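You operate a simulated robot arm through the tools that you are given. There is no shell and no other tool.

The job below is to be done with a simulated two-armed robot. You get a single attempt, and the scene is never put back.

JOB
Coat the blue test card's framed patch with cream from the pink pot and lay it back on its rack.
Fine: at the weighing bench; work in the card holder with the orange spatula and put the spatula back; the other card stays bare. A coat counts when it lies all over at full strength: go over it till it gets no stronger.

Only the result counts: the job must be done as asked and must still hold three seconds after the hand-in. Knocking over, shifting, dropping, spilling or breaking anything else fails it.

ROBOT AND FRAMES
Two 7-joint arms with four-finger grippers on one trunk, on a base that drives. Base frame: it is fixed to the floor where the robot stands at the start and does not move with it; the origin is under the middle of the robot, x ahead of it, y to its left, z up; the surface under the hand at the start is at about z = 900. Readings come in mm, rad, newtons and seconds.
The left shoulder is at the start at [40, 181, 1355], the right one opposite. With the tool pointing down near the work surface each hand reaches from about 220 to 820 mm from the robot's upright axis, wherever it stands, measured 20 degrees to its own side. Places, roughly: card holder [500, 100, 900]; orange spatula (17x4x2 cm) [500, 0, 900]; pink cream pot [600, 200, 900]; rails of the grey card rack [700, 100, 900]; white cream pot [500, 200, 900]. Payload 3.67 kg a hand.
Tool frame (each hand has its own): the origin (TCP) lies between the finger pads and is the grasp point; the fingertips stand 28 mm ahead of it; z points along the fingers, y is the line along which they close. Largest opening 112 mm; the body of the gripper starts 73 mm behind the TCP.
Orientation is told as [roll, pitch, yaw] about the base's x, y, z axes, in that order, counted from this pose: with the fingers straight down and closing along the base's y, the tool's x points along the base's -x, its y along +y and its z along -z.

CONTROLS
- The arms move only by the tool arm_command. It takes "left_rows", "right_rows" or both (then of equal length, played together; a hand with none holds still); each is a list of rows, each an object of numbers (a shift or turn left out is 0, a gripper value left out holds the last): "wx", "wy", "wz": the turn, a rotation vector about the tool's x, y, z in rad; "x", "y", "z": the shift along the tool's x, y, z in mm; "hand": the finger opening in mm, from 0 to 112. In form: [{"wx": .., "wy": .., "wz": .., "x": .., "y": .., "z": .., "hand": ..}, ...]. A call has 1 to 20 rows; each row is the pose to reach, as a shift and turn from the pose commanded when the call began, along the tool's axes at that moment. Each row takes 0.2 s and may step no farther than 50 mm and 0.15 rad from the row before; otherwise, or with a gripper value out of range, the whole call is refused. A pose out of reach is approached as far as the arm can. The call stops where the force on the tool passes 40 N (or 10 N more than at its start, if that is more) or the arm is blocked; 0.2 s more then pass. Each finger halts on what it meets, pressing with about 35 N; the grip force reading is that of the motor and also rises with nothing between the fingers. The clock runs only during rows and for 0.2 s after the last one: add rows that repeat a pose to give the fingers time. It gives the time, the measured TCP pose, the force on the tool (base axes), the opening and the grip force at its end, in the units of the frame above (readings bear some noise), with the torque about the TCP (base axes, N m) and any sound that the robot's microphone picked up, and new pictures: "pictures" is both (left out), scene, wrist or none (wrist: the cameras of the hands that moved).
- Cameras (640 x 400 px; columns grow to the right, rows downward): "scene" is now at [97.1, 1.9, 1581.1]; the picture's right is [0.18, -0.98, 0.00], its down [-0.63, -0.12, -0.77] and it looks along [0.76, 0.14, -0.64] (base axes); focal length 270 px, centre (320, 200). "left" rides on the left gripper at [60, 18, -104] in its tool frame; the picture's right is [-0.29, 0.96, 0.00], its down [-0.80, -0.24, -0.55] and it looks along [-0.53, -0.16, 0.83] (tool axes); focal length 234 px, centre (320, 200). "right" rides on the right gripper at [60, -18, -104] in its tool frame; the picture's right is [0.29, 0.96, 0.00], its down [-0.80, 0.24, -0.55] and it looks along [-0.53, 0.16, 0.83] (tool axes); focal length 234 px, centre (320, 200). There is no depth. A picture from a camera that has moved, and an enlarged one, comes with that camera's place and axes in the base frame and with its lens. The place of the scene camera against the robot may be out by one fixed shift of up to 18 mm in any direction.
- raise_lower(by): slides the trunk up (or, below 0, down) by that many mm; the arms and the scene camera ride with it, the base frame stays. It gives what a move gives, with no picture.
- roll_base(legs): drives the robot by 1 to 6 legs, each [ahead, left, turn to the left] in mm, mm and rad, along the robot's own axes; the way and the turn of a leg run together, so that a leg with both is an arc; at most 1500 mm and 3.142 rad a leg. The arms and the cameras ride along, it lands a little off, and it stops where it bumps. It gives what a move gives, and a new picture of the scene camera.
- turn_head(pan, tilt): turns the head with the scene camera to pan (to the left, within 1.501 rad either way) and tilt (down, from -0.506 to 1.204), counted from straight ahead of the robot. It gives what a move gives, and a new picture of the scene camera.
- close_up(camera, box): a new picture of the part [left, top, right, bottom] of that camera's present view, enlarged. No time passes.
- close_job(): hands the job in; it is judged then, once.

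Nothing tells you exact positions but the pictures and the camera data. Unless the task says otherwise, let go and move clear before handing in.

The tools are called by a JSON object that holds its "api" and its "payload". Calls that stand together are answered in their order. arm_command: Moves the arms, as the interface text tells. Its arguments: {"type":"object","properties":{"left_rows":{"type":"array","items":{"type":"object","properties":{"wx":{"type":"number"},"wy":{"type":"number"},"wz":{"type":"number"},"x":{"type":"number"},"y":{"type":"number"},"z":{"type":"number"},"hand":{"type":"number"}}}},"right_rows":{"type":"array","items":{"type":"object","properties":{"wx":{"type":"number"},"wy":{"type":"number"},"wz":{"type":"number"},"x":{"type":"number"},"y":{"type":"number"},"z":{"type":"number"},"hand":{"type":"number"}}}},"pictures":{"type":"string","enum":["both","scene","wrist","none"]}},"required":[]} The other tools are called the same way: raise_lower (by) slides the trunk up or down; roll_base (legs) drives the base; turn_head (pan, tilt) turns the head that bears the scene camera; close_up (camera, box) takes an enlarged picture of a part of a camera's view; close_job () hands the job in.

At the start:

```text
time_s: 0.0
left_position: [533.6, 344.4, 1302.8]
left_orientation: [-0.001, -0.001, 0.001]
left_ft_force: [0.0, -0.2, 0.1]
left_torque: [-0.01, -0.01, -0.01]
left_finger_gap: 111.8
left_grip_force: 0.1
right_position: [497.7, -91.7, 1336.8]
right_orientation: [0.002, -0.002, -0.001]
right_ft_force: [-0.3, 0.1, -0.6]
right_torque: [-0.03, 0.03, 0.0]
right_finger_gap: 112.1
right_grip_force: 0.0
trunk travel left (down, up): [-475.0, 39.0]
robot x, y, heading: [-4.0, -1.2, -0.0]
head pan, tilt: [0.185, 0.693]
```

scene: 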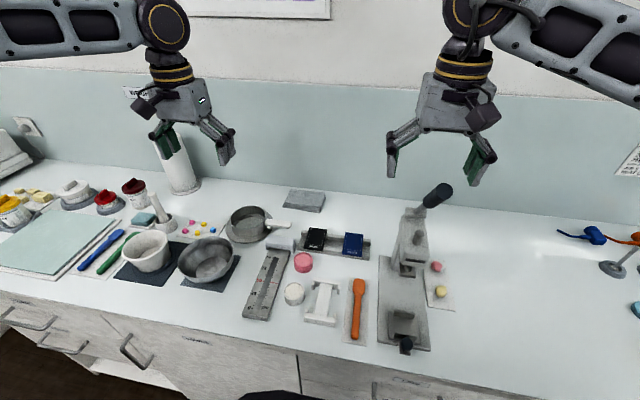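
right: 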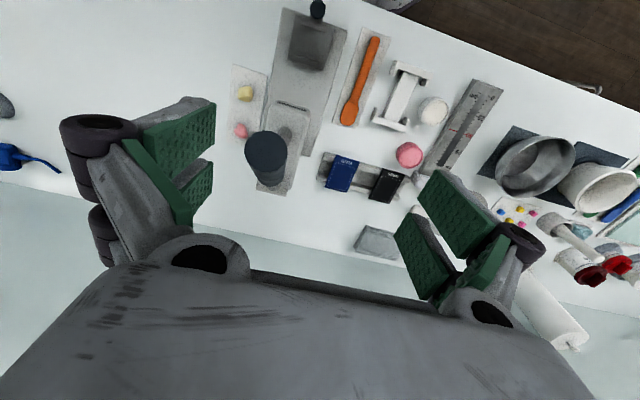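
left: 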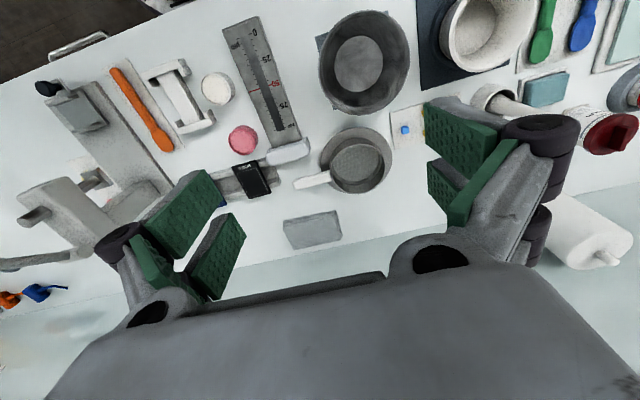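

I see the card holder (white frame), the orange spatula on its mat, a pink and a white pot, and a grey rack with a black and a blue card. I'll look closer before moving.

{"api": "close_up", "payload": {"camera": "scene", "box": [230, 200, 390, 350]}}

{"api": "close_up", "payload": {"camera": "left", "box": [90, 40, 330, 220]}}

{"api": "close_up", "payload": {"camera": "right", "box": [300, 20, 500, 220]}}

```text
2.67 times, centred on (310, 275) of scene
camera zoom: at [97.1, 1.9, 1581.1], right [0.18, -0.98, 0.0], down [-0.63, -0.12, -0.77], along [0.76, 0.14, -0.64], focal length 720 px, centre (347, 0)
```

zoom: 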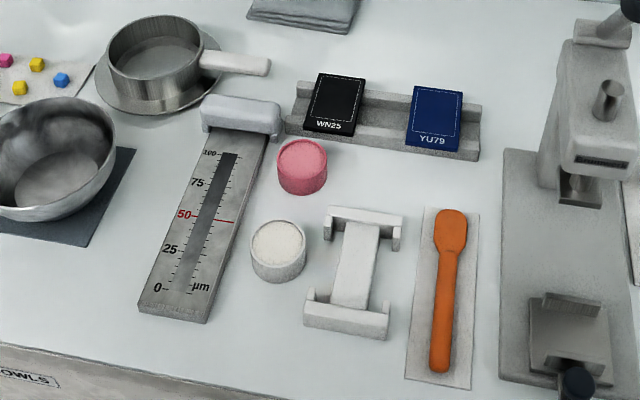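

```text
2.22 times, centred on (210, 130) of left
camera zoom: at [472.2, 363.4, 1406.7], right [0.29, 0.96, 0.0], down [0.8, -0.24, 0.55], along [0.53, -0.16, -0.83], focal length 520 px, centre (564, 356)
```

zoom: 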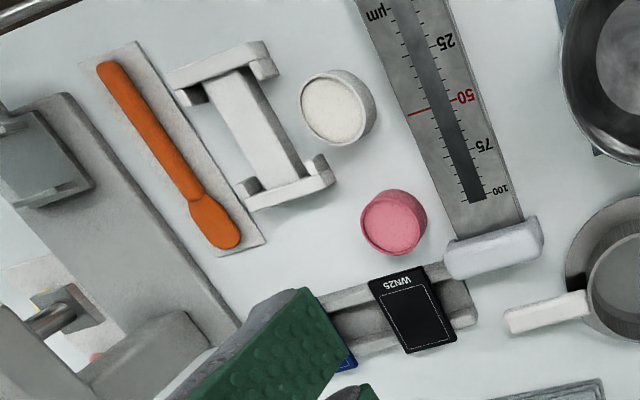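

```text
2.00 times, centred on (400, 120) of right
camera zoom: at [438.4, -109.4, 1441.5], right [-0.29, 0.96, 0.0], down [0.8, 0.24, 0.55], along [0.53, 0.16, -0.83], focal length 468 px, centre (160, 360)
```

zoom: 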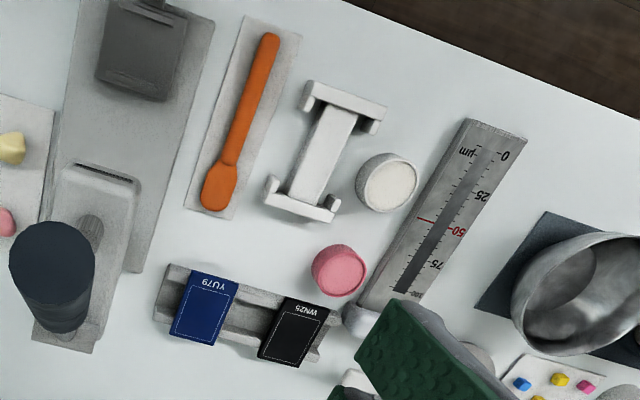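

The blue card YU79 lies at about [678, 17] and the black card WN25 at about [678, 141], both on the rack. The holder is near [471, 85], and the spatula lies along x at y ≈ -10 with its blade at the far end. I'll move the right arm aside and bring the left hand over the area for close views.

{"api": "arm_command", "payload": {"left_rows": [{"x": -4, "y": -34, "z": 28}, {"x": -8, "y": -68, "z": 56}, {"x": -12, "y": -102, "z": 84}, {"x": -16, "y": -136, "z": 112}, {"x": -20, "y": -170, "z": 140}, {"x": -24, "y": -204, "z": 168}, {"x": -26, "y": -234, "z": 200}], "right_rows": [{"y": -40}, {"y": -80}, {"y": -120}, {"y": -160}, {"y": -200}, {"y": -240}, {"y": -260}]}}

```text
time_s: 1.6
left_position: [552.8, 119.2, 1105.0]
left_orientation: [-0.002, -0.003, 0.002]
left_ft_force: [0.3, 0.4, -0.2]
left_torque: [0.0, 0.02, 0.02]
left_finger_gap: 112.0
left_grip_force: 0.1
left hand out of reach, approached as far as the arm can: row 7
right_position: [498.2, -354.3, 1338.6]
right_orientation: [0.001, 0.003, 0.001]
right_ft_force: [0.6, -0.6, -0.6]
right_torque: [0.02, 0.02, 0.01]
right_finger_gap: 111.8
right_grip_force: 0.1
trunk travel left (down, up): [-475.0, 39.0]
robot x, y, heading: [3.2, 0.4, -0.001]
head pan, tilt: [0.185, 0.693]
camera scene: at [98.0, 1.3, 1581.1], right [0.18, -0.98, 0.0], down [-0.63, -0.12, -0.77], along [0.76, 0.14, -0.64], focal length 270 px, centre (320, 200)
camera right: at [438.6, -371.7, 1441.7], right [-0.29, 0.96, 0.0], down [0.8, 0.24, 0.55], along [0.53, 0.16, -0.83], focal length 234 px, centre (320, 200)
camera left: at [492.2, 137.7, 1210.6], right [0.29, 0.96, 0.0], down [0.8, -0.24, 0.56], along [0.53, -0.16, -0.83], focal length 234 px, centre (320, 200)
```

scene: 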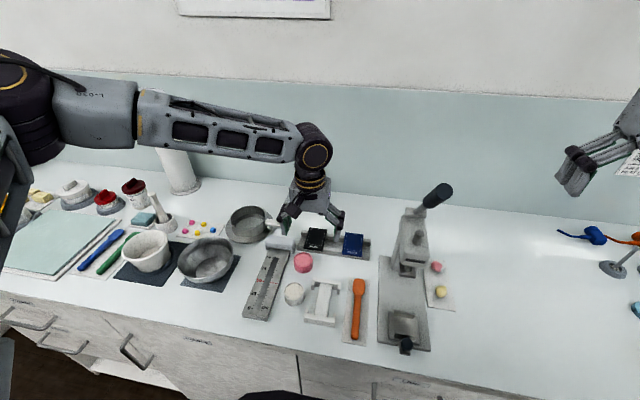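
right: 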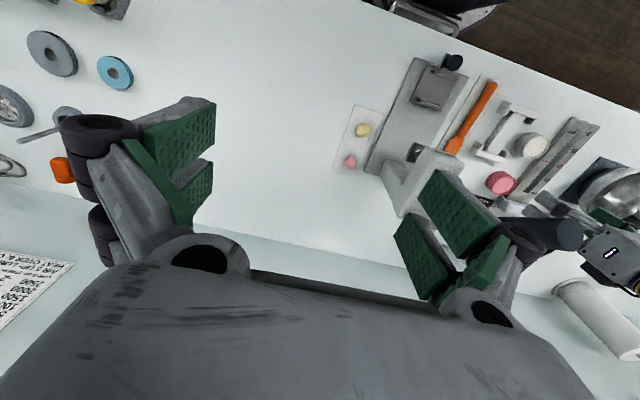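
left: 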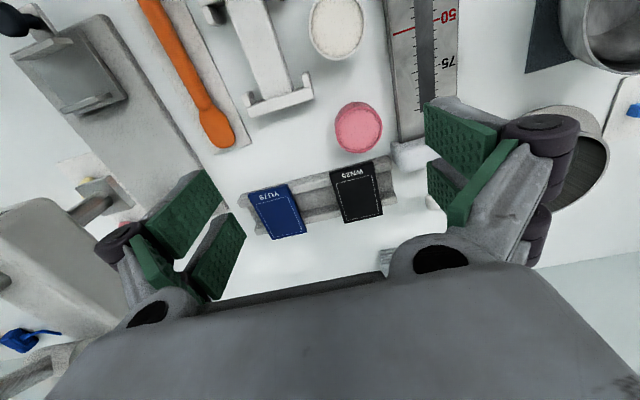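

The left arm is near its limit this close to the middle, so I'll raise it and slide the base to the right. That puts the work area on the left arm's own side.

{"api": "arm_command", "payload": {"left_rows": [{"x": 0, "y": 25, "z": -40}, {"y": 50, "z": -80}, {"y": 75, "z": -120}, {"y": 110, "z": -150}, {"y": 150, "z": -170}], "pictures": "none"}}

{"api": "roll_base", "payload": {"legs": [[0, -160, 0]]}}

```text
time_s: 2.8
left_position: [548.9, 273.6, 1276.9]
left_orientation: [-0.003, 0.001, 0.001]
left_ft_force: [0.3, -0.2, 0.8]
left_torque: [-0.02, 0.01, -0.02]
left_finger_gap: 112.1
left_grip_force: 0.0
right_position: [496.7, -353.2, 1338.5]
right_orientation: [-0.001, 0.0, 0.0]
right_ft_force: [0.0, 0.8, -0.2]
right_torque: [-0.01, -0.01, -0.03]
right_finger_gap: 112.2
right_grip_force: 0.0
trunk travel left (down, up): [-475.0, 39.0]
robot x, y, heading: [-2.5, -0.1, 0.003]
head pan, tilt: [0.185, 0.693]
```

```text
time_s: 4.2
left_position: [549.1, 116.1, 1276.0]
left_orientation: [-0.005, 0.0, 0.002]
left_ft_force: [0.3, -0.1, 0.4]
left_torque: [-0.07, 0.0, -0.03]
left_finger_gap: 112.0
left_grip_force: 0.1
right_position: [497.0, -508.4, 1339.8]
right_orientation: [-0.003, 0.001, 0.003]
right_ft_force: [-0.1, 1.0, 0.3]
right_torque: [-0.04, -0.01, -0.02]
right_finger_gap: 112.1
right_grip_force: 0.1
trunk travel left (down, up): [-475.0, 39.0]
robot x, y, heading: [2.2, -157.8, 0.003]
head pan, tilt: [0.185, 0.693]
camera scene: at [97.1, -153.5, 1581.1], right [0.18, -0.98, 0.0], down [-0.63, -0.12, -0.77], along [0.76, 0.14, -0.64], focal length 270 px, centre (320, 200)
```

scene: 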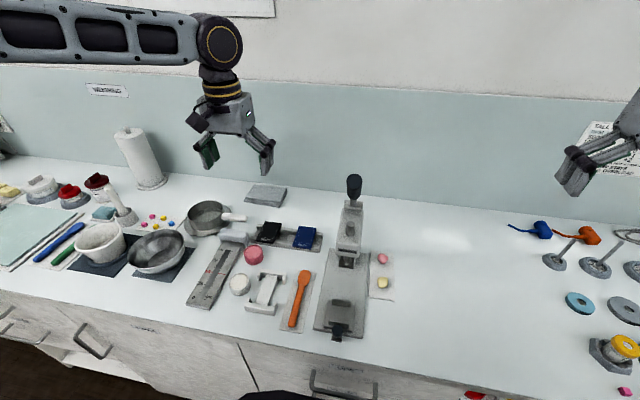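

The base is now about 158 mm to the right. I'll lower the left hand for a close view of the cards and the rack.

{"api": "arm_command", "payload": {"left_rows": [{"x": -3, "y": -10, "z": 45}, {"x": -6, "y": -20, "z": 90}, {"x": -9, "y": -30, "z": 135}, {"x": -11, "y": -36, "z": 180}, {"x": -11, "y": -36, "z": 180}], "pictures": "wrist"}}

{"api": "close_up", "payload": {"camera": "left", "box": [180, 60, 420, 260]}}

{"api": "close_up", "payload": {"camera": "left", "box": [80, 0, 340, 170]}}

{"api": "close_up", "payload": {"camera": "scene", "box": [180, 190, 340, 340]}}

```text
time_s: 5.4
left_position: [560.4, 77.1, 1096.0]
left_orientation: [0.0, -0.002, 0.001]
left_ft_force: [-0.8, 0.5, -1.1]
left_torque: [-0.02, -0.01, 0.02]
left_finger_gap: 112.1
left_grip_force: 0.1
right_position: [497.6, -511.3, 1338.4]
right_orientation: [0.001, -0.001, 0.0]
right_ft_force: [0.6, -0.1, 0.2]
right_torque: [-0.01, 0.02, 0.02]
right_finger_gap: 111.8
right_grip_force: 0.2
trunk travel left (down, up): [-475.0, 39.0]
robot x, y, heading: [0.7, -158.2, 0.001]
head pan, tilt: [0.185, 0.693]
camera left: at [499.6, 95.5, 1201.0], right [0.29, 0.96, 0.0], down [0.8, -0.24, 0.55], along [0.53, -0.16, -0.83], focal length 234 px, centre (320, 200)
```

left: 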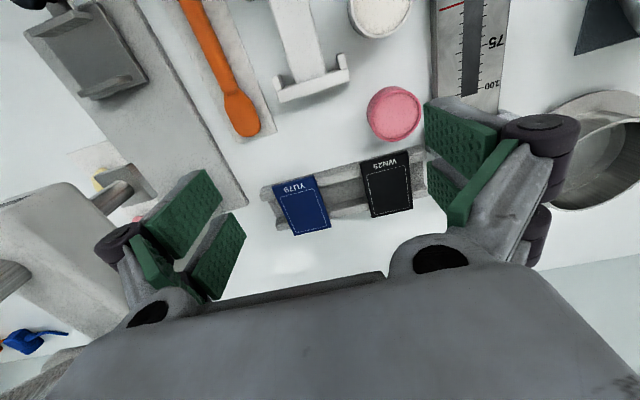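

```text
2.00 times, centred on (300, 160) of left
camera zoom: at [499.6, 95.5, 1201.0], right [0.29, 0.96, 0.0], down [0.8, -0.24, 0.55], along [0.53, -0.16, -0.83], focal length 468 px, centre (360, 280)
```

zoom: 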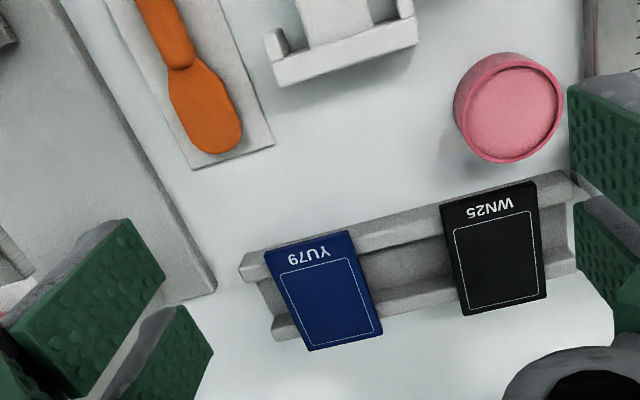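

```text
2.35 times, centred on (210, 85) of left
camera zoom: at [499.6, 95.5, 1201.0], right [0.29, 0.96, 0.0], down [0.8, -0.24, 0.55], along [0.53, -0.16, -0.83], focal length 551 px, centre (579, 471)
```

zoom: 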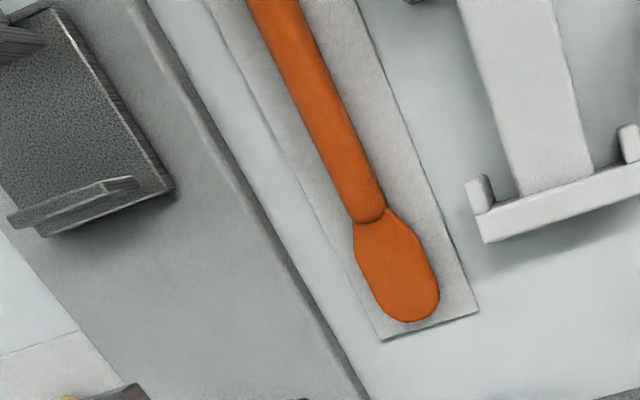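

```text
2.67 times, centred on (260, 265) of scene
camera zoom: at [96.7, -156.3, 1581.2], right [0.18, -0.98, 0.0], down [-0.63, -0.12, -0.77], along [0.76, 0.14, -0.64], focal length 720 px, centre (480, 27)
```

zoom: 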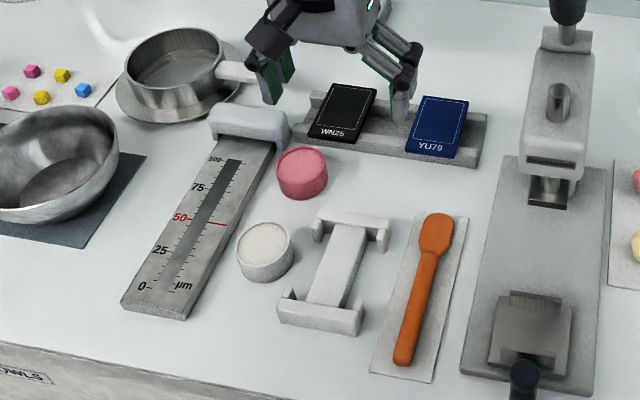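

The blue card top sits at about z 926, centred at [677, 17], roughly 94 mm along x by 60 mm along y. Next I'll look at the holder from nearer.

{"api": "arm_command", "payload": {"left_rows": [{"x": 45, "y": 5, "z": 5}, {"x": 90, "y": 10, "z": 15}, {"x": 135, "y": 20, "z": 25}, {"x": 180, "y": 25, "z": 35}, {"x": 180, "y": 25, "z": 35}], "pictures": "wrist"}}

{"api": "close_up", "payload": {"camera": "left", "box": [200, 80, 400, 240]}}

{"api": "close_up", "payload": {"camera": "left", "box": [80, 40, 280, 200]}}

{"api": "close_up", "payload": {"camera": "left", "box": [320, 100, 460, 240]}}

```text
time_s: 6.6
left_position: [380.0, 98.7, 1063.9]
left_orientation: [0.001, -0.001, 0.004]
left_ft_force: [-0.6, -0.2, -0.2]
left_torque: [-0.02, 0.03, -0.01]
left_finger_gap: 112.2
left_grip_force: 0.1
right_position: [497.7, -513.3, 1338.9]
right_orientation: [0.0, 0.0, 0.002]
right_ft_force: [0.4, 0.5, -0.5]
right_torque: [0.0, -0.01, 0.01]
right_finger_gap: 112.0
right_grip_force: 0.0
trunk travel left (down, up): [-475.0, 39.0]
robot x, y, heading: [1.3, -159.1, 0.0]
head pan, tilt: [0.185, 0.693]
camera left: at [320.8, 117.4, 1167.5], right [0.29, 0.96, 0.0], down [0.8, -0.24, 0.55], along [0.53, -0.16, -0.83], focal length 234 px, centre (320, 200)
```

left: 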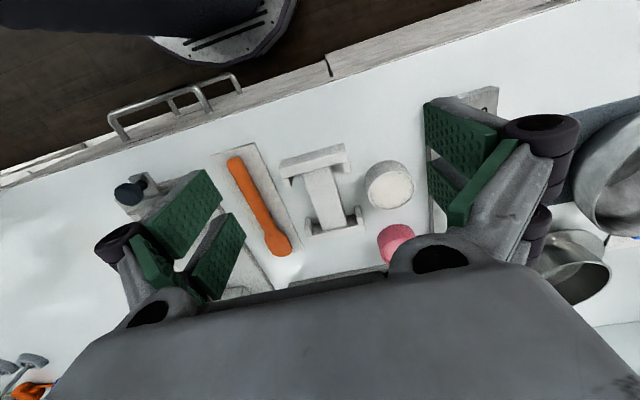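

```text
2.50 times, centred on (300, 160) of left
camera zoom: at [320.8, 117.4, 1167.5], right [0.29, 0.96, 0.0], down [0.8, -0.24, 0.55], along [0.53, -0.16, -0.83], focal length 585 px, centre (370, 300)
```

zoom: 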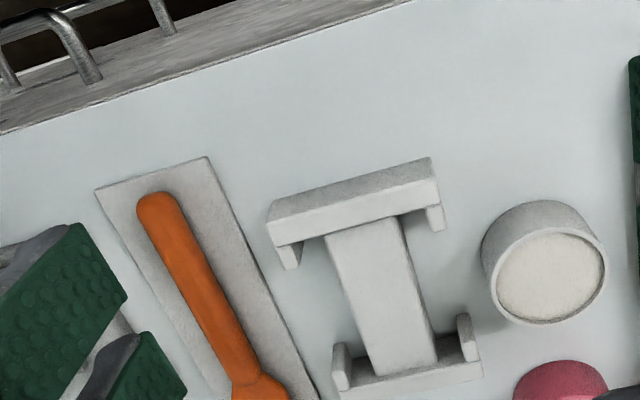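

```text
2.50 times, centred on (180, 120) of left
camera zoom: at [320.8, 117.4, 1167.5], right [0.29, 0.96, 0.0], down [0.8, -0.24, 0.55], along [0.53, -0.16, -0.83], focal length 585 px, centre (670, 400)
```

zoom: 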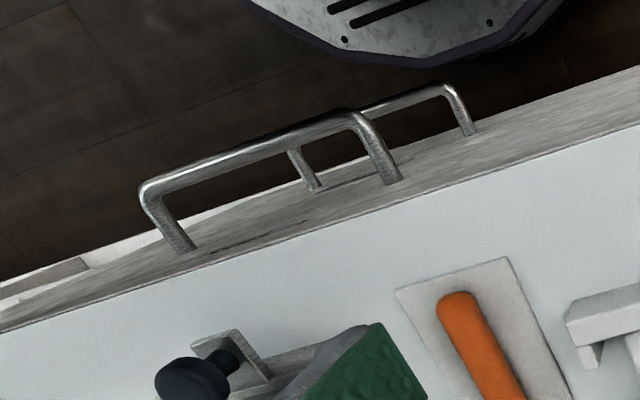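

```text
2.86 times, centred on (390, 170) of left
camera zoom: at [320.8, 117.4, 1167.5], right [0.29, 0.96, 0.0], down [0.8, -0.24, 0.55], along [0.53, -0.16, -0.83], focal length 669 px, centre (120, 286)
```

zoom: 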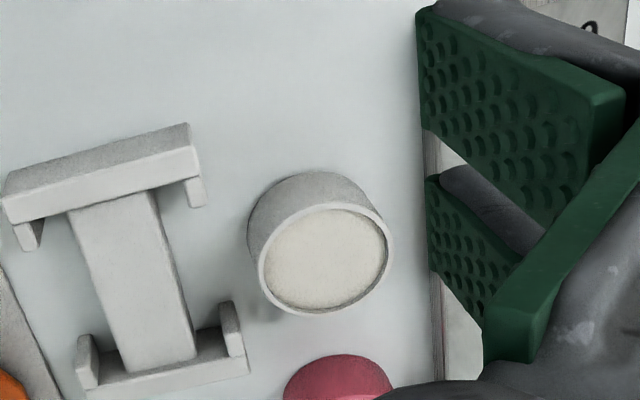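

The holder is a pocket: end walls to about z 928, stubs at its corners and a middle platform, around x 432–527 and y 38–116. Now I'll look closely at the rack's channel and the blue card.

{"api": "arm_command", "payload": {"left_rows": [{"x": -45, "y": -15, "z": 0}, {"x": -90, "y": -30, "z": 0}, {"x": -135, "y": -50, "z": 15}, {"x": -180, "y": -70, "z": 35}, {"x": -215, "y": -80, "z": 55}, {"x": -215, "y": -80, "z": 55}], "pictures": "wrist"}}

{"api": "close_up", "payload": {"camera": "left", "box": [220, 100, 420, 260]}}

{"api": "close_up", "payload": {"camera": "left", "box": [340, 0, 480, 140]}}

```text
refused: row 3 steps farther than a row can; nothing moved
```

```text
2.50 times, centred on (320, 180) of left
camera zoom: at [320.8, 117.4, 1167.5], right [0.29, 0.96, 0.0], down [0.8, -0.24, 0.55], along [0.53, -0.16, -0.83], focal length 585 px, centre (320, 250)
```

zoom: 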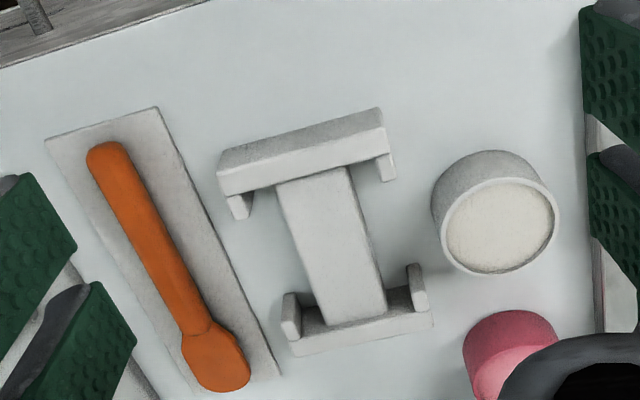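

```text
2.86 times, centred on (410, 70) of left
camera zoom: at [320.8, 117.4, 1167.5], right [0.29, 0.96, 0.0], down [0.8, -0.24, 0.55], along [0.53, -0.16, -0.83], focal length 669 px, centre (63, 571)
```

zoom: 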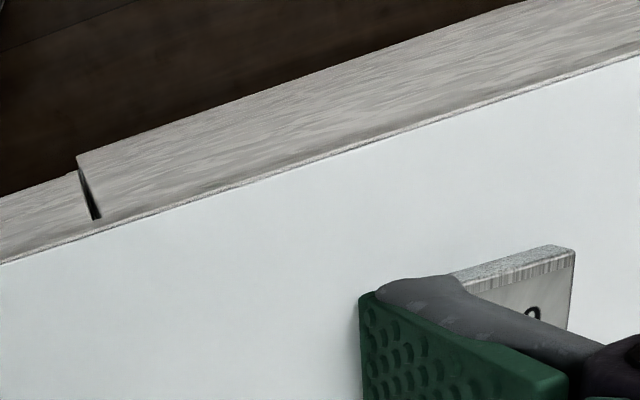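

One step was too long and nothing moved. Before going to the rack I'll drop lower for a sharper view of the holder.

{"api": "arm_command", "payload": {"left_rows": [{"x": 0, "y": 0, "z": 40}, {"x": -10, "y": 0, "z": 80}, {"x": -10, "y": 0, "z": 80}], "pictures": "wrist"}}

{"api": "close_up", "payload": {"camera": "left", "box": [230, 80, 390, 240]}}

{"api": "close_up", "payload": {"camera": "left", "box": [260, 160, 360, 240]}}

```text
time_s: 7.4
left_position: [391.5, 98.7, 984.0]
left_orientation: [0.0, 0.0, 0.003]
left_ft_force: [-0.5, 0.2, -0.2]
left_torque: [0.0, 0.0, 0.03]
left_finger_gap: 111.7
left_grip_force: 0.0
right_position: [496.5, -512.1, 1338.5]
right_orientation: [-0.001, -0.001, 0.001]
right_ft_force: [-0.7, -0.6, -0.1]
right_torque: [-0.01, -0.01, -0.02]
right_finger_gap: 112.2
right_grip_force: 0.1
trunk travel left (down, up): [-475.0, 39.0]
robot x, y, heading: [0.8, -157.7, 0.002]
head pan, tilt: [0.185, 0.693]
camera left: at [331.9, 116.6, 1088.3], right [0.29, 0.96, 0.0], down [0.8, -0.24, 0.55], along [0.53, -0.16, -0.83], focal length 234 px, centre (320, 200)
```

left: 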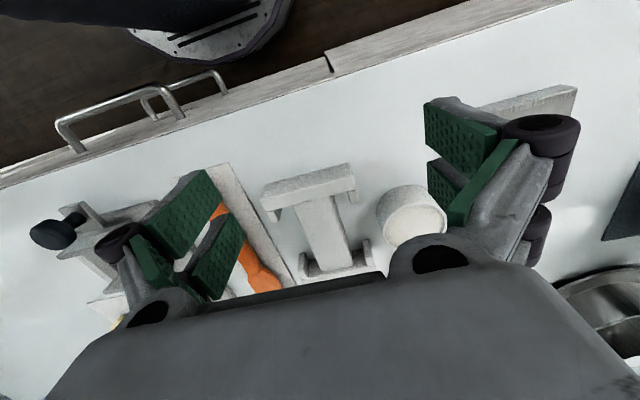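

```text
2.50 times, centred on (310, 160) of left
camera zoom: at [331.9, 116.6, 1088.3], right [0.29, 0.96, 0.0], down [0.8, -0.24, 0.55], along [0.53, -0.16, -0.83], focal length 585 px, centre (345, 300)
```

zoom: 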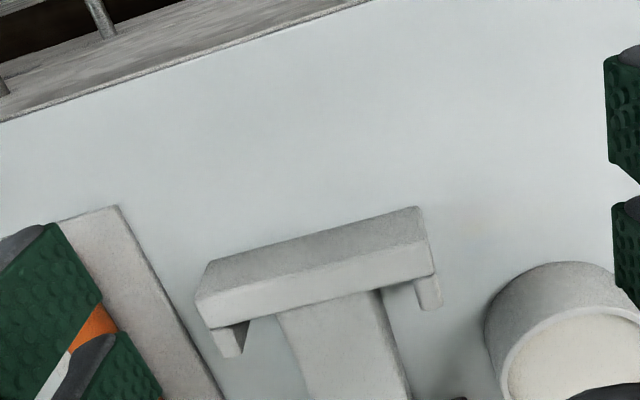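

```text
5.00 times, centred on (310, 200) of left
camera zoom: at [331.9, 116.6, 1088.3], right [0.29, 0.96, 0.0], down [0.8, -0.24, 0.55], along [0.53, -0.16, -0.83], focal length 1171 px, centre (370, 200)
```

zoom: 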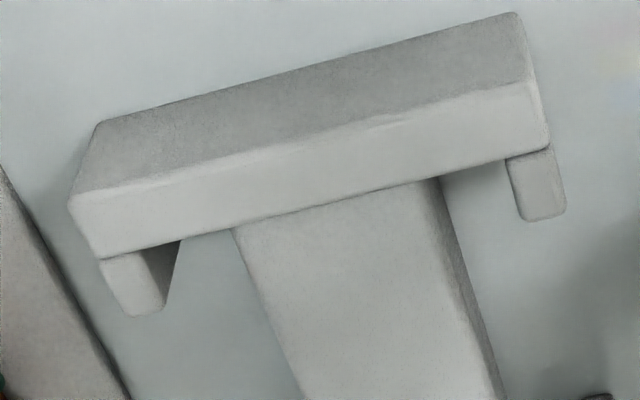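

Holder measured: walls' top z ≈ 925, platform z ≈ 916, pocket inner x ≈ 434–527 and y ≈ 44–109. I'll go to the rack for precise card measures.

{"api": "arm_command", "payload": {"left_rows": [{"x": -20, "y": -5, "z": -40}, {"x": -65, "y": -15, "z": -50}, {"x": -105, "y": -35, "z": -50}, {"x": -145, "y": -55, "z": -45}, {"x": -185, "y": -72, "z": -40}, {"x": -208, "y": -79, "z": -40}, {"x": -208, "y": -79, "z": -40}], "pictures": "wrist"}}

{"api": "close_up", "payload": {"camera": "left", "box": [240, 120, 400, 240]}}

{"api": "close_up", "payload": {"camera": "left", "box": [340, 0, 480, 140]}}

```text
time_s: 9.0
left_position: [585.8, 35.4, 1034.5]
left_orientation: [-0.003, -0.002, 0.002]
left_ft_force: [0.2, -0.2, 0.4]
left_torque: [0.02, 0.01, 0.02]
left_finger_gap: 111.9
left_grip_force: 0.1
left hand out of reach, approached as far as the arm can: row 5, 6, 7
right_position: [498.0, -513.1, 1339.1]
right_orientation: [0.0, -0.001, 0.002]
right_ft_force: [0.2, -1.1, -1.4]
right_torque: [0.05, -0.02, 0.02]
right_finger_gap: 112.2
right_grip_force: 0.1
trunk travel left (down, up): [-475.0, 39.0]
robot x, y, heading: [-3.8, -159.6, 0.004]
head pan, tilt: [0.185, 0.693]
camera left: at [525.5, 53.9, 1139.1], right [0.29, 0.96, 0.0], down [0.8, -0.24, 0.56], along [0.53, -0.16, -0.83], focal length 234 px, centre (320, 200)
```

left: 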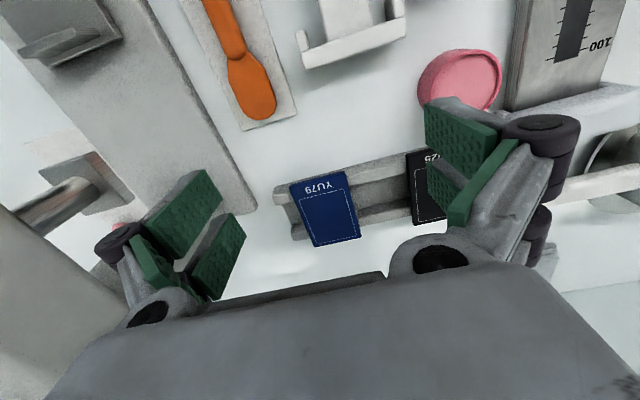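

```text
3.33 times, centred on (320, 180) of left
camera zoom: at [525.5, 53.9, 1139.1], right [0.29, 0.96, 0.0], down [0.8, -0.24, 0.56], along [0.53, -0.16, -0.83], focal length 781 px, centre (320, 267)
```

zoom: 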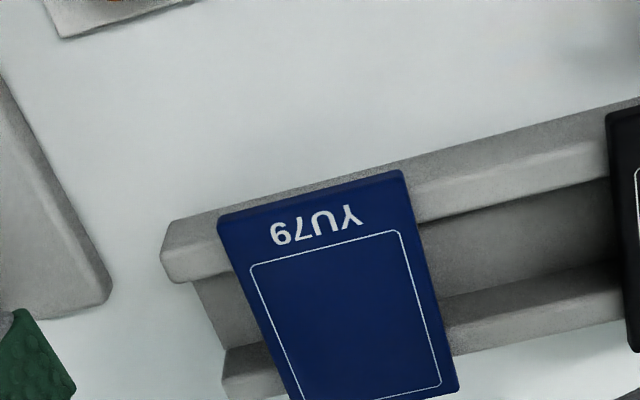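

```text
2.86 times, centred on (410, 70) of left
camera zoom: at [525.5, 53.9, 1139.1], right [0.29, 0.96, 0.0], down [0.8, -0.24, 0.56], along [0.53, -0.16, -0.83], focal length 669 px, centre (63, 571)
```

zoom: 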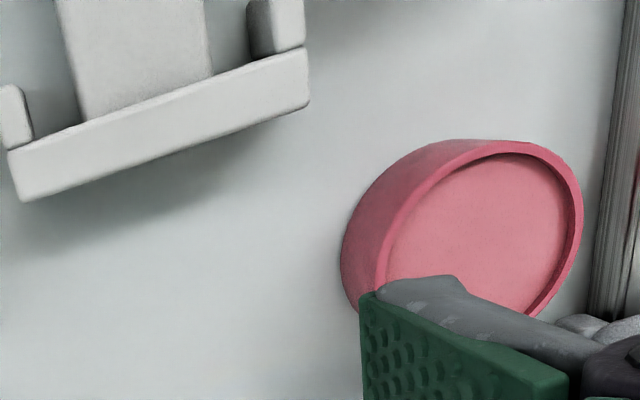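

The card is about 88×60 mm with its top at z ≈ 926, and the channel between the rails spans x ≈ 657–701 with its floor near z 906. The arm hit a reach limit here, so I'll retract it and shift the base farther right.

{"api": "arm_command", "payload": {"left_rows": [{"x": 15, "y": 30, "z": -30}, {"x": 30, "y": 60, "z": -60}, {"x": 45, "y": 90, "z": -90}, {"x": 60, "y": 120, "z": -120}, {"x": 75, "y": 145, "z": -150}, {"x": 75, "y": 160, "z": -180}, {"x": 75, "y": 160, "z": -180}], "pictures": "none"}}

{"api": "roll_base", "payload": {"legs": [[0, -100, 0]]}}

```text
time_s: 10.6
left_position: [509.0, 195.6, 1213.0]
left_orientation: [0.0, 0.001, 0.002]
left_ft_force: [0.2, -0.7, 0.3]
left_torque: [0.0, -0.03, -0.02]
left_finger_gap: 112.1
left_grip_force: 0.1
right_position: [497.9, -512.6, 1337.6]
right_orientation: [0.001, 0.002, 0.003]
right_ft_force: [0.3, 0.1, -0.5]
right_torque: [-0.04, -0.02, -0.02]
right_finger_gap: 111.9
right_grip_force: 0.0
trunk travel left (down, up): [-475.0, 39.0]
robot x, y, heading: [3.1, -156.7, 0.004]
head pan, tilt: [0.185, 0.693]
```

```text
time_s: 11.8
left_position: [507.5, 100.7, 1211.9]
left_orientation: [-0.003, -0.001, 0.007]
left_ft_force: [0.2, 0.5, -0.3]
left_torque: [-0.05, -0.01, -0.01]
left_finger_gap: 112.0
left_grip_force: 0.1
right_position: [498.4, -607.7, 1340.1]
right_orientation: [-0.003, 0.0, 0.006]
right_ft_force: [-0.4, 0.7, -0.1]
right_torque: [-0.04, 0.04, -0.02]
right_finger_gap: 111.8
right_grip_force: 0.1
trunk travel left (down, up): [-475.0, 39.0]
robot x, y, heading: [0.9, -255.3, 0.002]
head pan, tilt: [0.185, 0.693]
camera scene: at [97.4, -252.3, 1581.1], right [0.19, -0.98, 0.0], down [-0.63, -0.12, -0.77], along [0.76, 0.14, -0.64], focal length 270 px, centre (320, 200)
```

scene: 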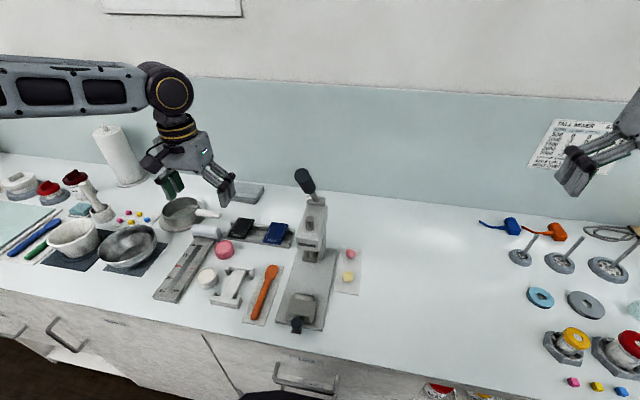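

Now I'll bring the left hand above the blue card with the fingers set to 84 mm.

{"api": "arm_command", "payload": {"left_rows": [{"x": -25, "y": -12, "z": 28, "hand": 84}, {"x": -50, "y": -24, "z": 56}, {"x": -75, "y": -36, "z": 84}, {"x": -100, "y": -48, "z": 112}, {"x": -125, "y": -60, "z": 140}, {"x": -150, "y": -72, "z": 168}, {"x": -172, "y": -84, "z": 200}, {"x": -172, "y": -84, "z": 200}]}}

```text
time_s: 13.6
left_position: [648.6, 31.4, 1036.6]
left_orientation: [-0.001, 0.0, 0.005]
left_ft_force: [0.4, 0.4, 0.2]
left_torque: [0.0, 0.0, -0.01]
left_finger_gap: 84.2
left_grip_force: 0.1
left hand out of reach, approached as far as the arm can: row 6, 7, 8
right_position: [499.4, -609.6, 1338.7]
right_orientation: [0.0, -0.001, 0.005]
right_ft_force: [-1.1, -1.0, 0.4]
right_torque: [0.01, -0.01, 0.02]
right_finger_gap: 111.8
right_grip_force: 0.1
trunk travel left (down, up): [-475.0, 39.0]
robot x, y, heading: [2.3, -262.4, 0.004]
head pan, tilt: [0.185, 0.693]
camera scene: at [97.2, -255.3, 1581.2], right [0.19, -0.98, 0.0], down [-0.63, -0.12, -0.77], along [0.76, 0.14, -0.64], focal length 270 px, centre (320, 200)
camera left: at [588.0, 49.5, 1141.1], right [0.28, 0.96, 0.0], down [0.8, -0.24, 0.55], along [0.53, -0.16, -0.83], focal length 234 px, centre (320, 200)
```

scene: 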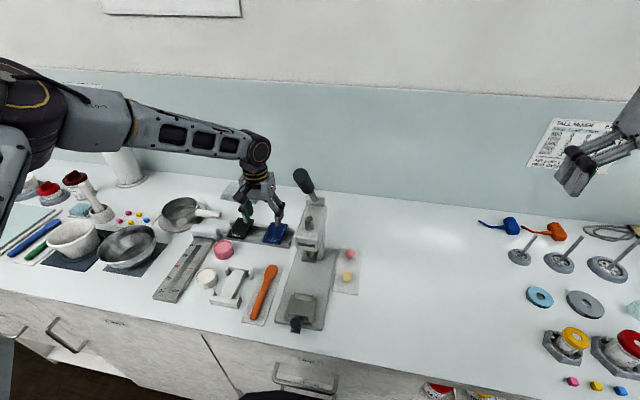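
left: 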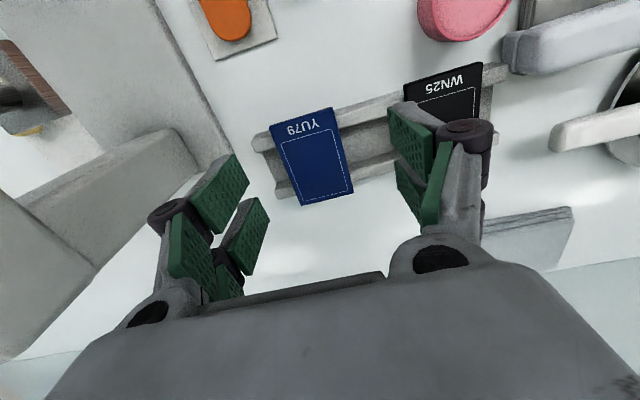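

The arm stalls at about [649, 31, 1037]. I'll lift the hand, lower the trunk by 150 mm for a better arm posture, and try again.

{"api": "arm_command", "payload": {"left_rows": [{"x": 20, "y": 15, "z": -40}, {"x": 40, "y": 30, "z": -80}, {"x": 60, "y": 45, "z": -120}, {"x": 80, "y": 60, "z": -160}, {"x": 80, "y": 60, "z": -180}], "pictures": "none"}}

{"api": "raise_lower", "payload": {"by": -150}}

```text
time_s: 14.8
left_position: [569.3, 88.6, 1215.8]
left_orientation: [0.0, 0.002, 0.006]
left_ft_force: [-1.0, -0.3, -0.4]
left_torque: [0.01, -0.01, 0.04]
left_finger_gap: 84.2
left_grip_force: 0.1
right_position: [499.1, -609.4, 1338.5]
right_orientation: [0.0, -0.001, 0.005]
right_ft_force: [0.0, 1.8, 0.2]
right_torque: [-0.04, 0.02, -0.01]
right_finger_gap: 112.0
right_grip_force: 0.1
trunk travel left (down, up): [-475.0, 39.0]
robot x, y, heading: [-3.2, -256.4, -0.0]
head pan, tilt: [0.185, 0.693]
```

```text
time_s: 16.6
left_position: [569.6, 88.3, 1063.9]
left_orientation: [0.001, -0.001, 0.007]
left_ft_force: [0.3, 0.1, 0.3]
left_torque: [0.02, -0.01, 0.01]
left_finger_gap: 83.7
left_grip_force: 0.1
right_position: [499.0, -609.3, 1186.9]
right_orientation: [0.0, 0.0, 0.006]
right_ft_force: [-0.7, -0.5, 1.0]
right_torque: [0.02, -0.02, -0.01]
right_finger_gap: 111.9
right_grip_force: 0.1
trunk travel left (down, up): [-325.0, 189.0]
robot x, y, heading: [2.7, -256.6, 0.003]
head pan, tilt: [0.185, 0.693]
```

{"api": "arm_command", "payload": {"left_rows": [{"x": -28, "y": -18, "z": 0}, {"x": -55, "y": -36, "z": 0}, {"x": -85, "y": -54, "z": 10}, {"x": -110, "y": -71, "z": 30}, {"x": -110, "y": -71, "z": 50}, {"x": -110, "y": -71, "z": 50}]}}

```text
time_s: 17.9
left_position: [680.2, 18.3, 1012.1]
left_orientation: [0.001, 0.0, 0.005]
left_ft_force: [-0.5, 0.3, 0.0]
left_torque: [-0.02, -0.01, 0.01]
left_finger_gap: 84.3
left_grip_force: 0.1
right_position: [498.6, -610.6, 1186.5]
right_orientation: [-0.001, 0.002, 0.006]
right_ft_force: [-0.9, 0.3, 0.7]
right_torque: [0.0, 0.02, 0.03]
right_finger_gap: 112.0
right_grip_force: 0.0
trunk travel left (down, up): [-325.0, 189.0]
robot x, y, heading: [-1.2, -258.0, 0.011]
head pan, tilt: [0.185, 0.693]
camera scene: at [97.2, -256.4, 1430.1], right [0.19, -0.98, 0.0], down [-0.63, -0.12, -0.77], along [0.76, 0.14, -0.64], focal length 270 px, centre (320, 200)
camera left: at [621.1, 35.6, 1118.2], right [0.28, 0.96, 0.0], down [0.8, -0.24, 0.55], along [0.53, -0.16, -0.83], focal length 234 px, centre (320, 200)
```

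scene: 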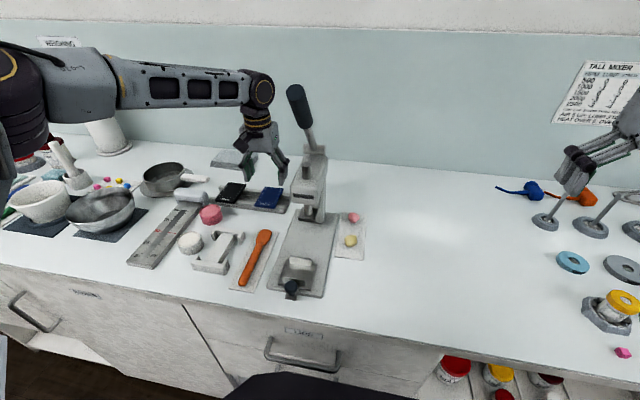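
left: 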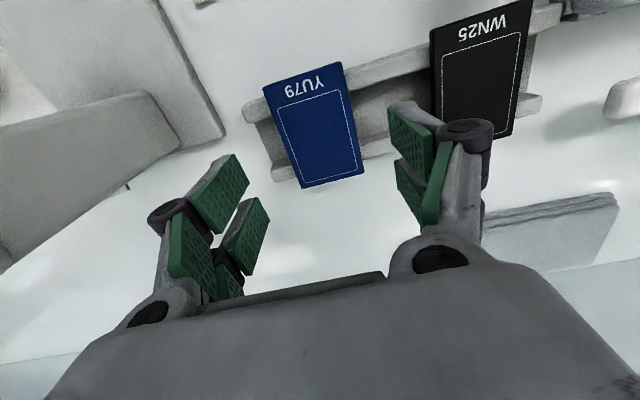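

{"api": "close_up", "payload": {"camera": "left", "box": [230, 50, 390, 200]}}

```text
2.67 times, centred on (310, 125) of left
camera zoom: at [621.1, 35.6, 1118.2], right [0.28, 0.96, 0.0], down [0.8, -0.24, 0.55], along [0.53, -0.16, -0.83], focal length 624 px, centre (347, 400)
```

zoom: 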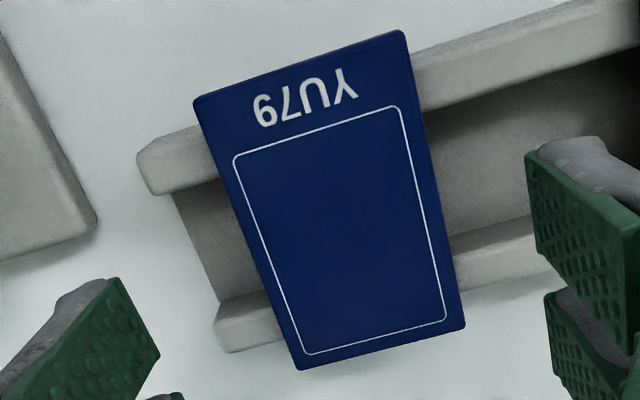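

The card is square to the axes and centred at [680.4, 17.2], almost exactly under the hand. I'll descend to TCP z 940 and close on its sides.

{"api": "arm_command", "payload": {"left_rows": [{"y": -1, "z": 40}, {"y": -1, "z": 62}, {"y": -1, "z": 72}, {"y": -1, "z": 72}], "pictures": "wrist"}}

{"api": "close_up", "payload": {"camera": "left", "box": [180, 0, 480, 220]}}

```text
time_s: 18.9
left_position: [673.1, 21.0, 944.7]
left_orientation: [0.0, -0.001, 0.004]
left_ft_force: [0.4, 0.7, 0.3]
left_torque: [0.01, -0.01, 0.03]
left_finger_gap: 83.9
left_grip_force: 0.0
left hand out of reach, approached as far as the arm can: row 2, 3, 4
right_position: [499.6, -609.2, 1188.2]
right_orientation: [-0.001, 0.001, 0.005]
right_ft_force: [0.8, 0.2, -0.4]
right_torque: [-0.03, 0.0, 0.0]
right_finger_gap: 112.3
right_grip_force: 0.0
trunk travel left (down, up): [-325.0, 189.0]
robot x, y, heading: [0.7, -258.4, 0.005]
head pan, tilt: [0.185, 0.693]
camera left: at [613.3, 38.6, 1049.7], right [0.28, 0.96, 0.0], down [0.8, -0.24, 0.55], along [0.53, -0.16, -0.83], focal length 234 px, centre (320, 200)
```

left: 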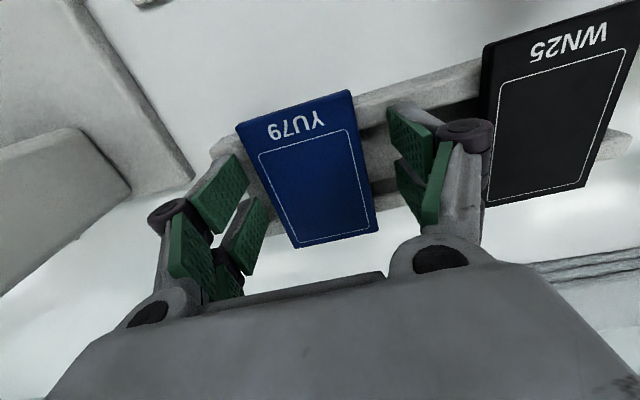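

```text
1.82 times, centred on (330, 110) of left
camera zoom: at [613.3, 38.6, 1049.7], right [0.28, 0.96, 0.0], down [0.8, -0.24, 0.55], along [0.53, -0.16, -0.83], focal length 426 px, centre (302, 364)
```

zoom: 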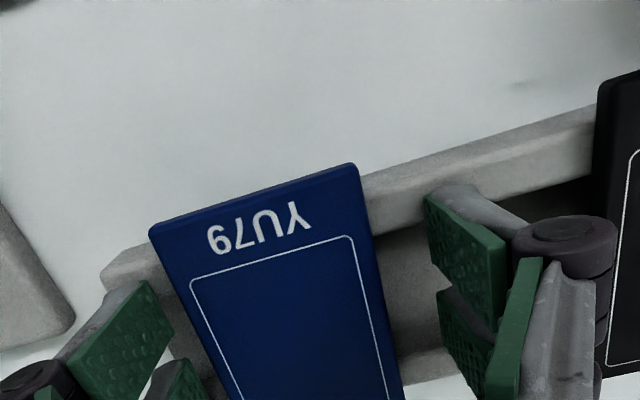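

The arm stops short at [673, 21, 945], still not touching anything. I'll back off upward, lift the right hand for clearance, and lower the trunk further.

{"api": "arm_command", "payload": {"left_rows": [{"z": -40}, {"z": -80}, {"x": 10, "y": 10, "z": -120}, {"x": 20, "y": 20, "z": -160}, {"x": 20, "y": 20, "z": -180}], "right_rows": [{"z": -35}, {"z": -70}, {"z": -105}, {"z": -140}, {"z": -150}], "pictures": "none"}}

{"api": "raise_lower", "payload": {"by": -120}}

{"api": "turn_head", "payload": {"pan": 0.35, "tilt": 0.6}}

```text
time_s: 20.1
left_position: [654.0, 38.8, 1124.1]
left_orientation: [0.0, 0.001, 0.004]
left_ft_force: [0.7, -0.2, -0.2]
left_torque: [-0.01, -0.01, 0.0]
left_finger_gap: 83.9
left_grip_force: 0.1
right_position: [501.2, -611.4, 1336.3]
right_orientation: [0.0, 0.002, 0.005]
right_ft_force: [-0.5, 0.2, 1.1]
right_torque: [-0.02, 0.01, 0.02]
right_finger_gap: 111.9
right_grip_force: 0.2
trunk travel left (down, up): [-325.0, 189.0]
robot x, y, heading: [0.4, -257.5, 0.005]
head pan, tilt: [0.185, 0.693]
```

```text
time_s: 21.6
left_position: [652.9, 38.5, 1006.1]
left_orientation: [-0.001, 0.001, 0.007]
left_ft_force: [0.2, -0.4, 0.2]
left_torque: [-0.02, 0.0, 0.01]
left_finger_gap: 84.0
left_grip_force: 0.0
right_position: [500.6, -610.2, 1216.7]
right_orientation: [0.001, 0.002, 0.006]
right_ft_force: [0.1, 0.3, 0.4]
right_torque: [0.01, -0.01, 0.0]
right_finger_gap: 111.9
right_grip_force: 0.0
trunk travel left (down, up): [-205.0, 309.0]
robot x, y, heading: [-1.3, -255.9, 0.006]
head pan, tilt: [0.185, 0.693]
```

```text
time_s: 22.4
left_position: [653.5, 39.2, 1005.8]
left_orientation: [0.001, 0.0, 0.004]
left_ft_force: [-0.3, 0.1, -0.1]
left_torque: [0.01, -0.02, -0.01]
left_finger_gap: 84.2
left_grip_force: 0.1
right_position: [499.7, -611.4, 1218.5]
right_orientation: [0.0, 0.001, 0.006]
right_ft_force: [-0.6, 0.2, 0.1]
right_torque: [-0.04, 0.02, 0.0]
right_finger_gap: 111.9
right_grip_force: 0.0
trunk travel left (down, up): [-205.0, 309.0]
robot x, y, heading: [-1.0, -257.1, 0.002]
head pan, tilt: [0.351, 0.6]
camera scene: at [96.4, -241.1, 1319.2], right [0.35, -0.94, 0.0], down [-0.53, -0.2, -0.82], along [0.77, 0.29, -0.57], focal length 270 px, centre (320, 200)
```

scene: 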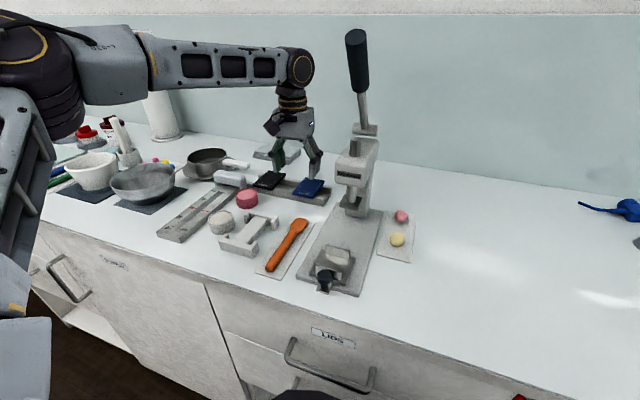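

{"api": "arm_command", "payload": {"left_rows": [{"x": -14, "y": -11, "z": 0}, {"x": -27, "y": -22, "z": 0}, {"x": -27, "y": -22, "z": 30}, {"x": -27, "y": -22, "z": 55}, {"x": -27, "y": -22, "z": 66}, {"x": -27, "y": -22, "z": 66}], "pictures": "wrist"}}

{"api": "close_up", "payload": {"camera": "left", "box": [180, 0, 480, 220]}}

```text
time_s: 23.8
left_position: [681.7, 15.7, 944.5]
left_orientation: [0.0, -0.004, 0.005]
left_ft_force: [2.4, 3.8, 31.6]
left_torque: [0.43, 0.82, -0.08]
left_finger_gap: 82.6
left_grip_force: 17.2
right_position: [499.0, -611.1, 1217.9]
right_orientation: [0.0, -0.001, 0.005]
right_ft_force: [1.1, 0.0, 0.9]
right_torque: [0.05, 0.03, -0.02]
right_finger_gap: 112.0
right_grip_force: 0.0
trunk travel left (down, up): [-205.0, 309.0]
robot x, y, heading: [2.1, -259.1, 0.002]
head pan, tilt: [0.351, 0.6]
camera left: at [620.7, 33.5, 1049.3], right [0.28, 0.96, 0.0], down [0.8, -0.23, 0.56], along [0.54, -0.16, -0.83], focal length 234 px, centre (320, 200)
```

left: 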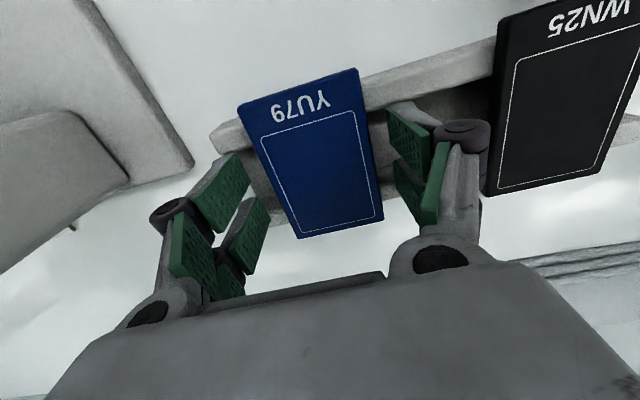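

```text
1.82 times, centred on (330, 110) of left
camera zoom: at [620.7, 33.5, 1049.3], right [0.28, 0.96, 0.0], down [0.8, -0.23, 0.56], along [0.54, -0.16, -0.83], focal length 426 px, centre (302, 364)
```

zoom: 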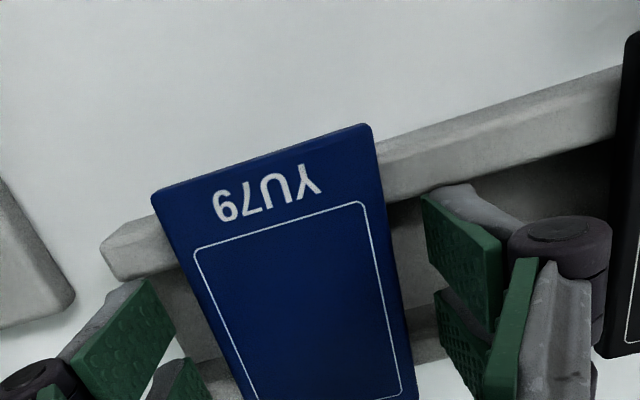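

Contact at TCP z ≈ 944.5 with 31 N upward, so the fingertips reached the channel floor or a rail. I'll lift a few mm and check that the force clears before closing.

{"api": "arm_command", "payload": {"left_rows": [{"z": -4}, {"z": -8}, {"z": -8}], "pictures": "none"}}

{"api": "close_up", "payload": {"camera": "left", "box": [370, 70, 470, 240]}}

{"api": "close_up", "payload": {"camera": "left", "box": [190, 60, 320, 250]}}

{"api": "close_up", "payload": {"camera": "scene", "box": [220, 120, 360, 220]}}

```text
time_s: 24.6
left_position: [680.9, 16.2, 947.0]
left_orientation: [-0.001, 0.002, 0.006]
left_ft_force: [0.2, -0.3, -0.4]
left_torque: [0.0, 0.0, -0.03]
left_finger_gap: 84.0
left_grip_force: 0.1
right_position: [500.1, -609.6, 1218.3]
right_orientation: [0.001, -0.001, 0.005]
right_ft_force: [-0.4, 0.0, -0.6]
right_torque: [-0.01, -0.01, 0.01]
right_finger_gap: 112.0
right_grip_force: 0.2
trunk travel left (down, up): [-205.0, 309.0]
robot x, y, heading: [0.4, -255.5, 0.011]
head pan, tilt: [0.351, 0.6]
```

```text
2.35 times, centred on (420, 155) of left
camera zoom: at [621.1, 34.2, 1052.2], right [0.28, 0.96, 0.0], down [0.8, -0.24, 0.55], along [0.53, -0.16, -0.83], focal length 551 px, centre (85, 306)
```

zoom: 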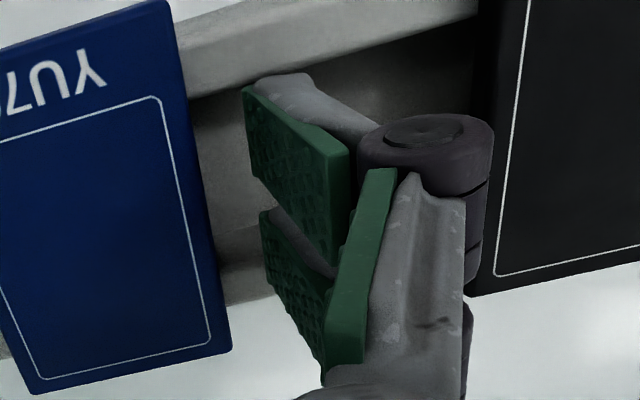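

```text
2.11 times, centred on (255, 155) of left
camera zoom: at [621.1, 34.2, 1052.2], right [0.28, 0.96, 0.0], down [0.8, -0.24, 0.55], along [0.53, -0.16, -0.83], focal length 493 px, centre (457, 295)
```

zoom: 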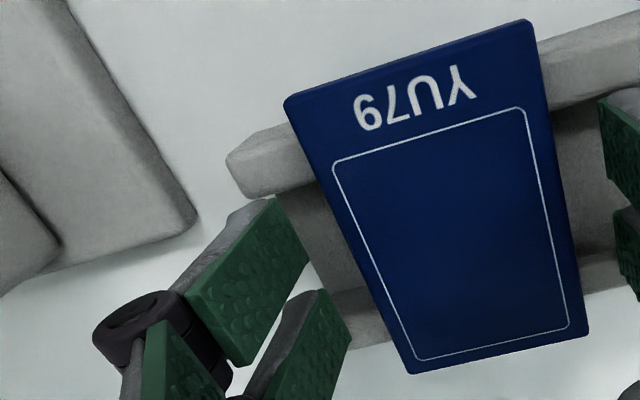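

```text
4.00 times, centred on (290, 170) of scene
camera zoom: at [96.2, -241.2, 1319.1], right [0.35, -0.94, 0.0], down [-0.53, -0.2, -0.82], along [0.77, 0.29, -0.57], focal length 1080 px, centre (440, 320)
```

zoom: 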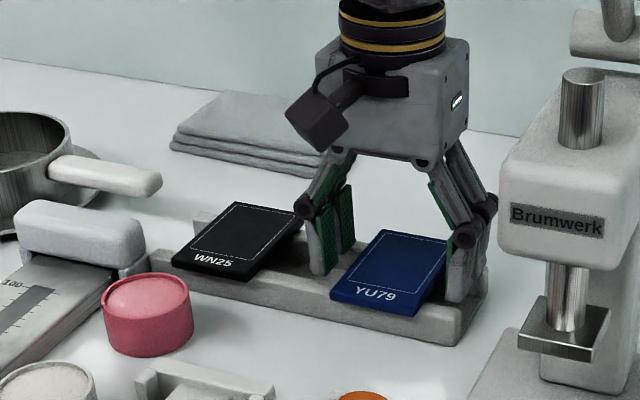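

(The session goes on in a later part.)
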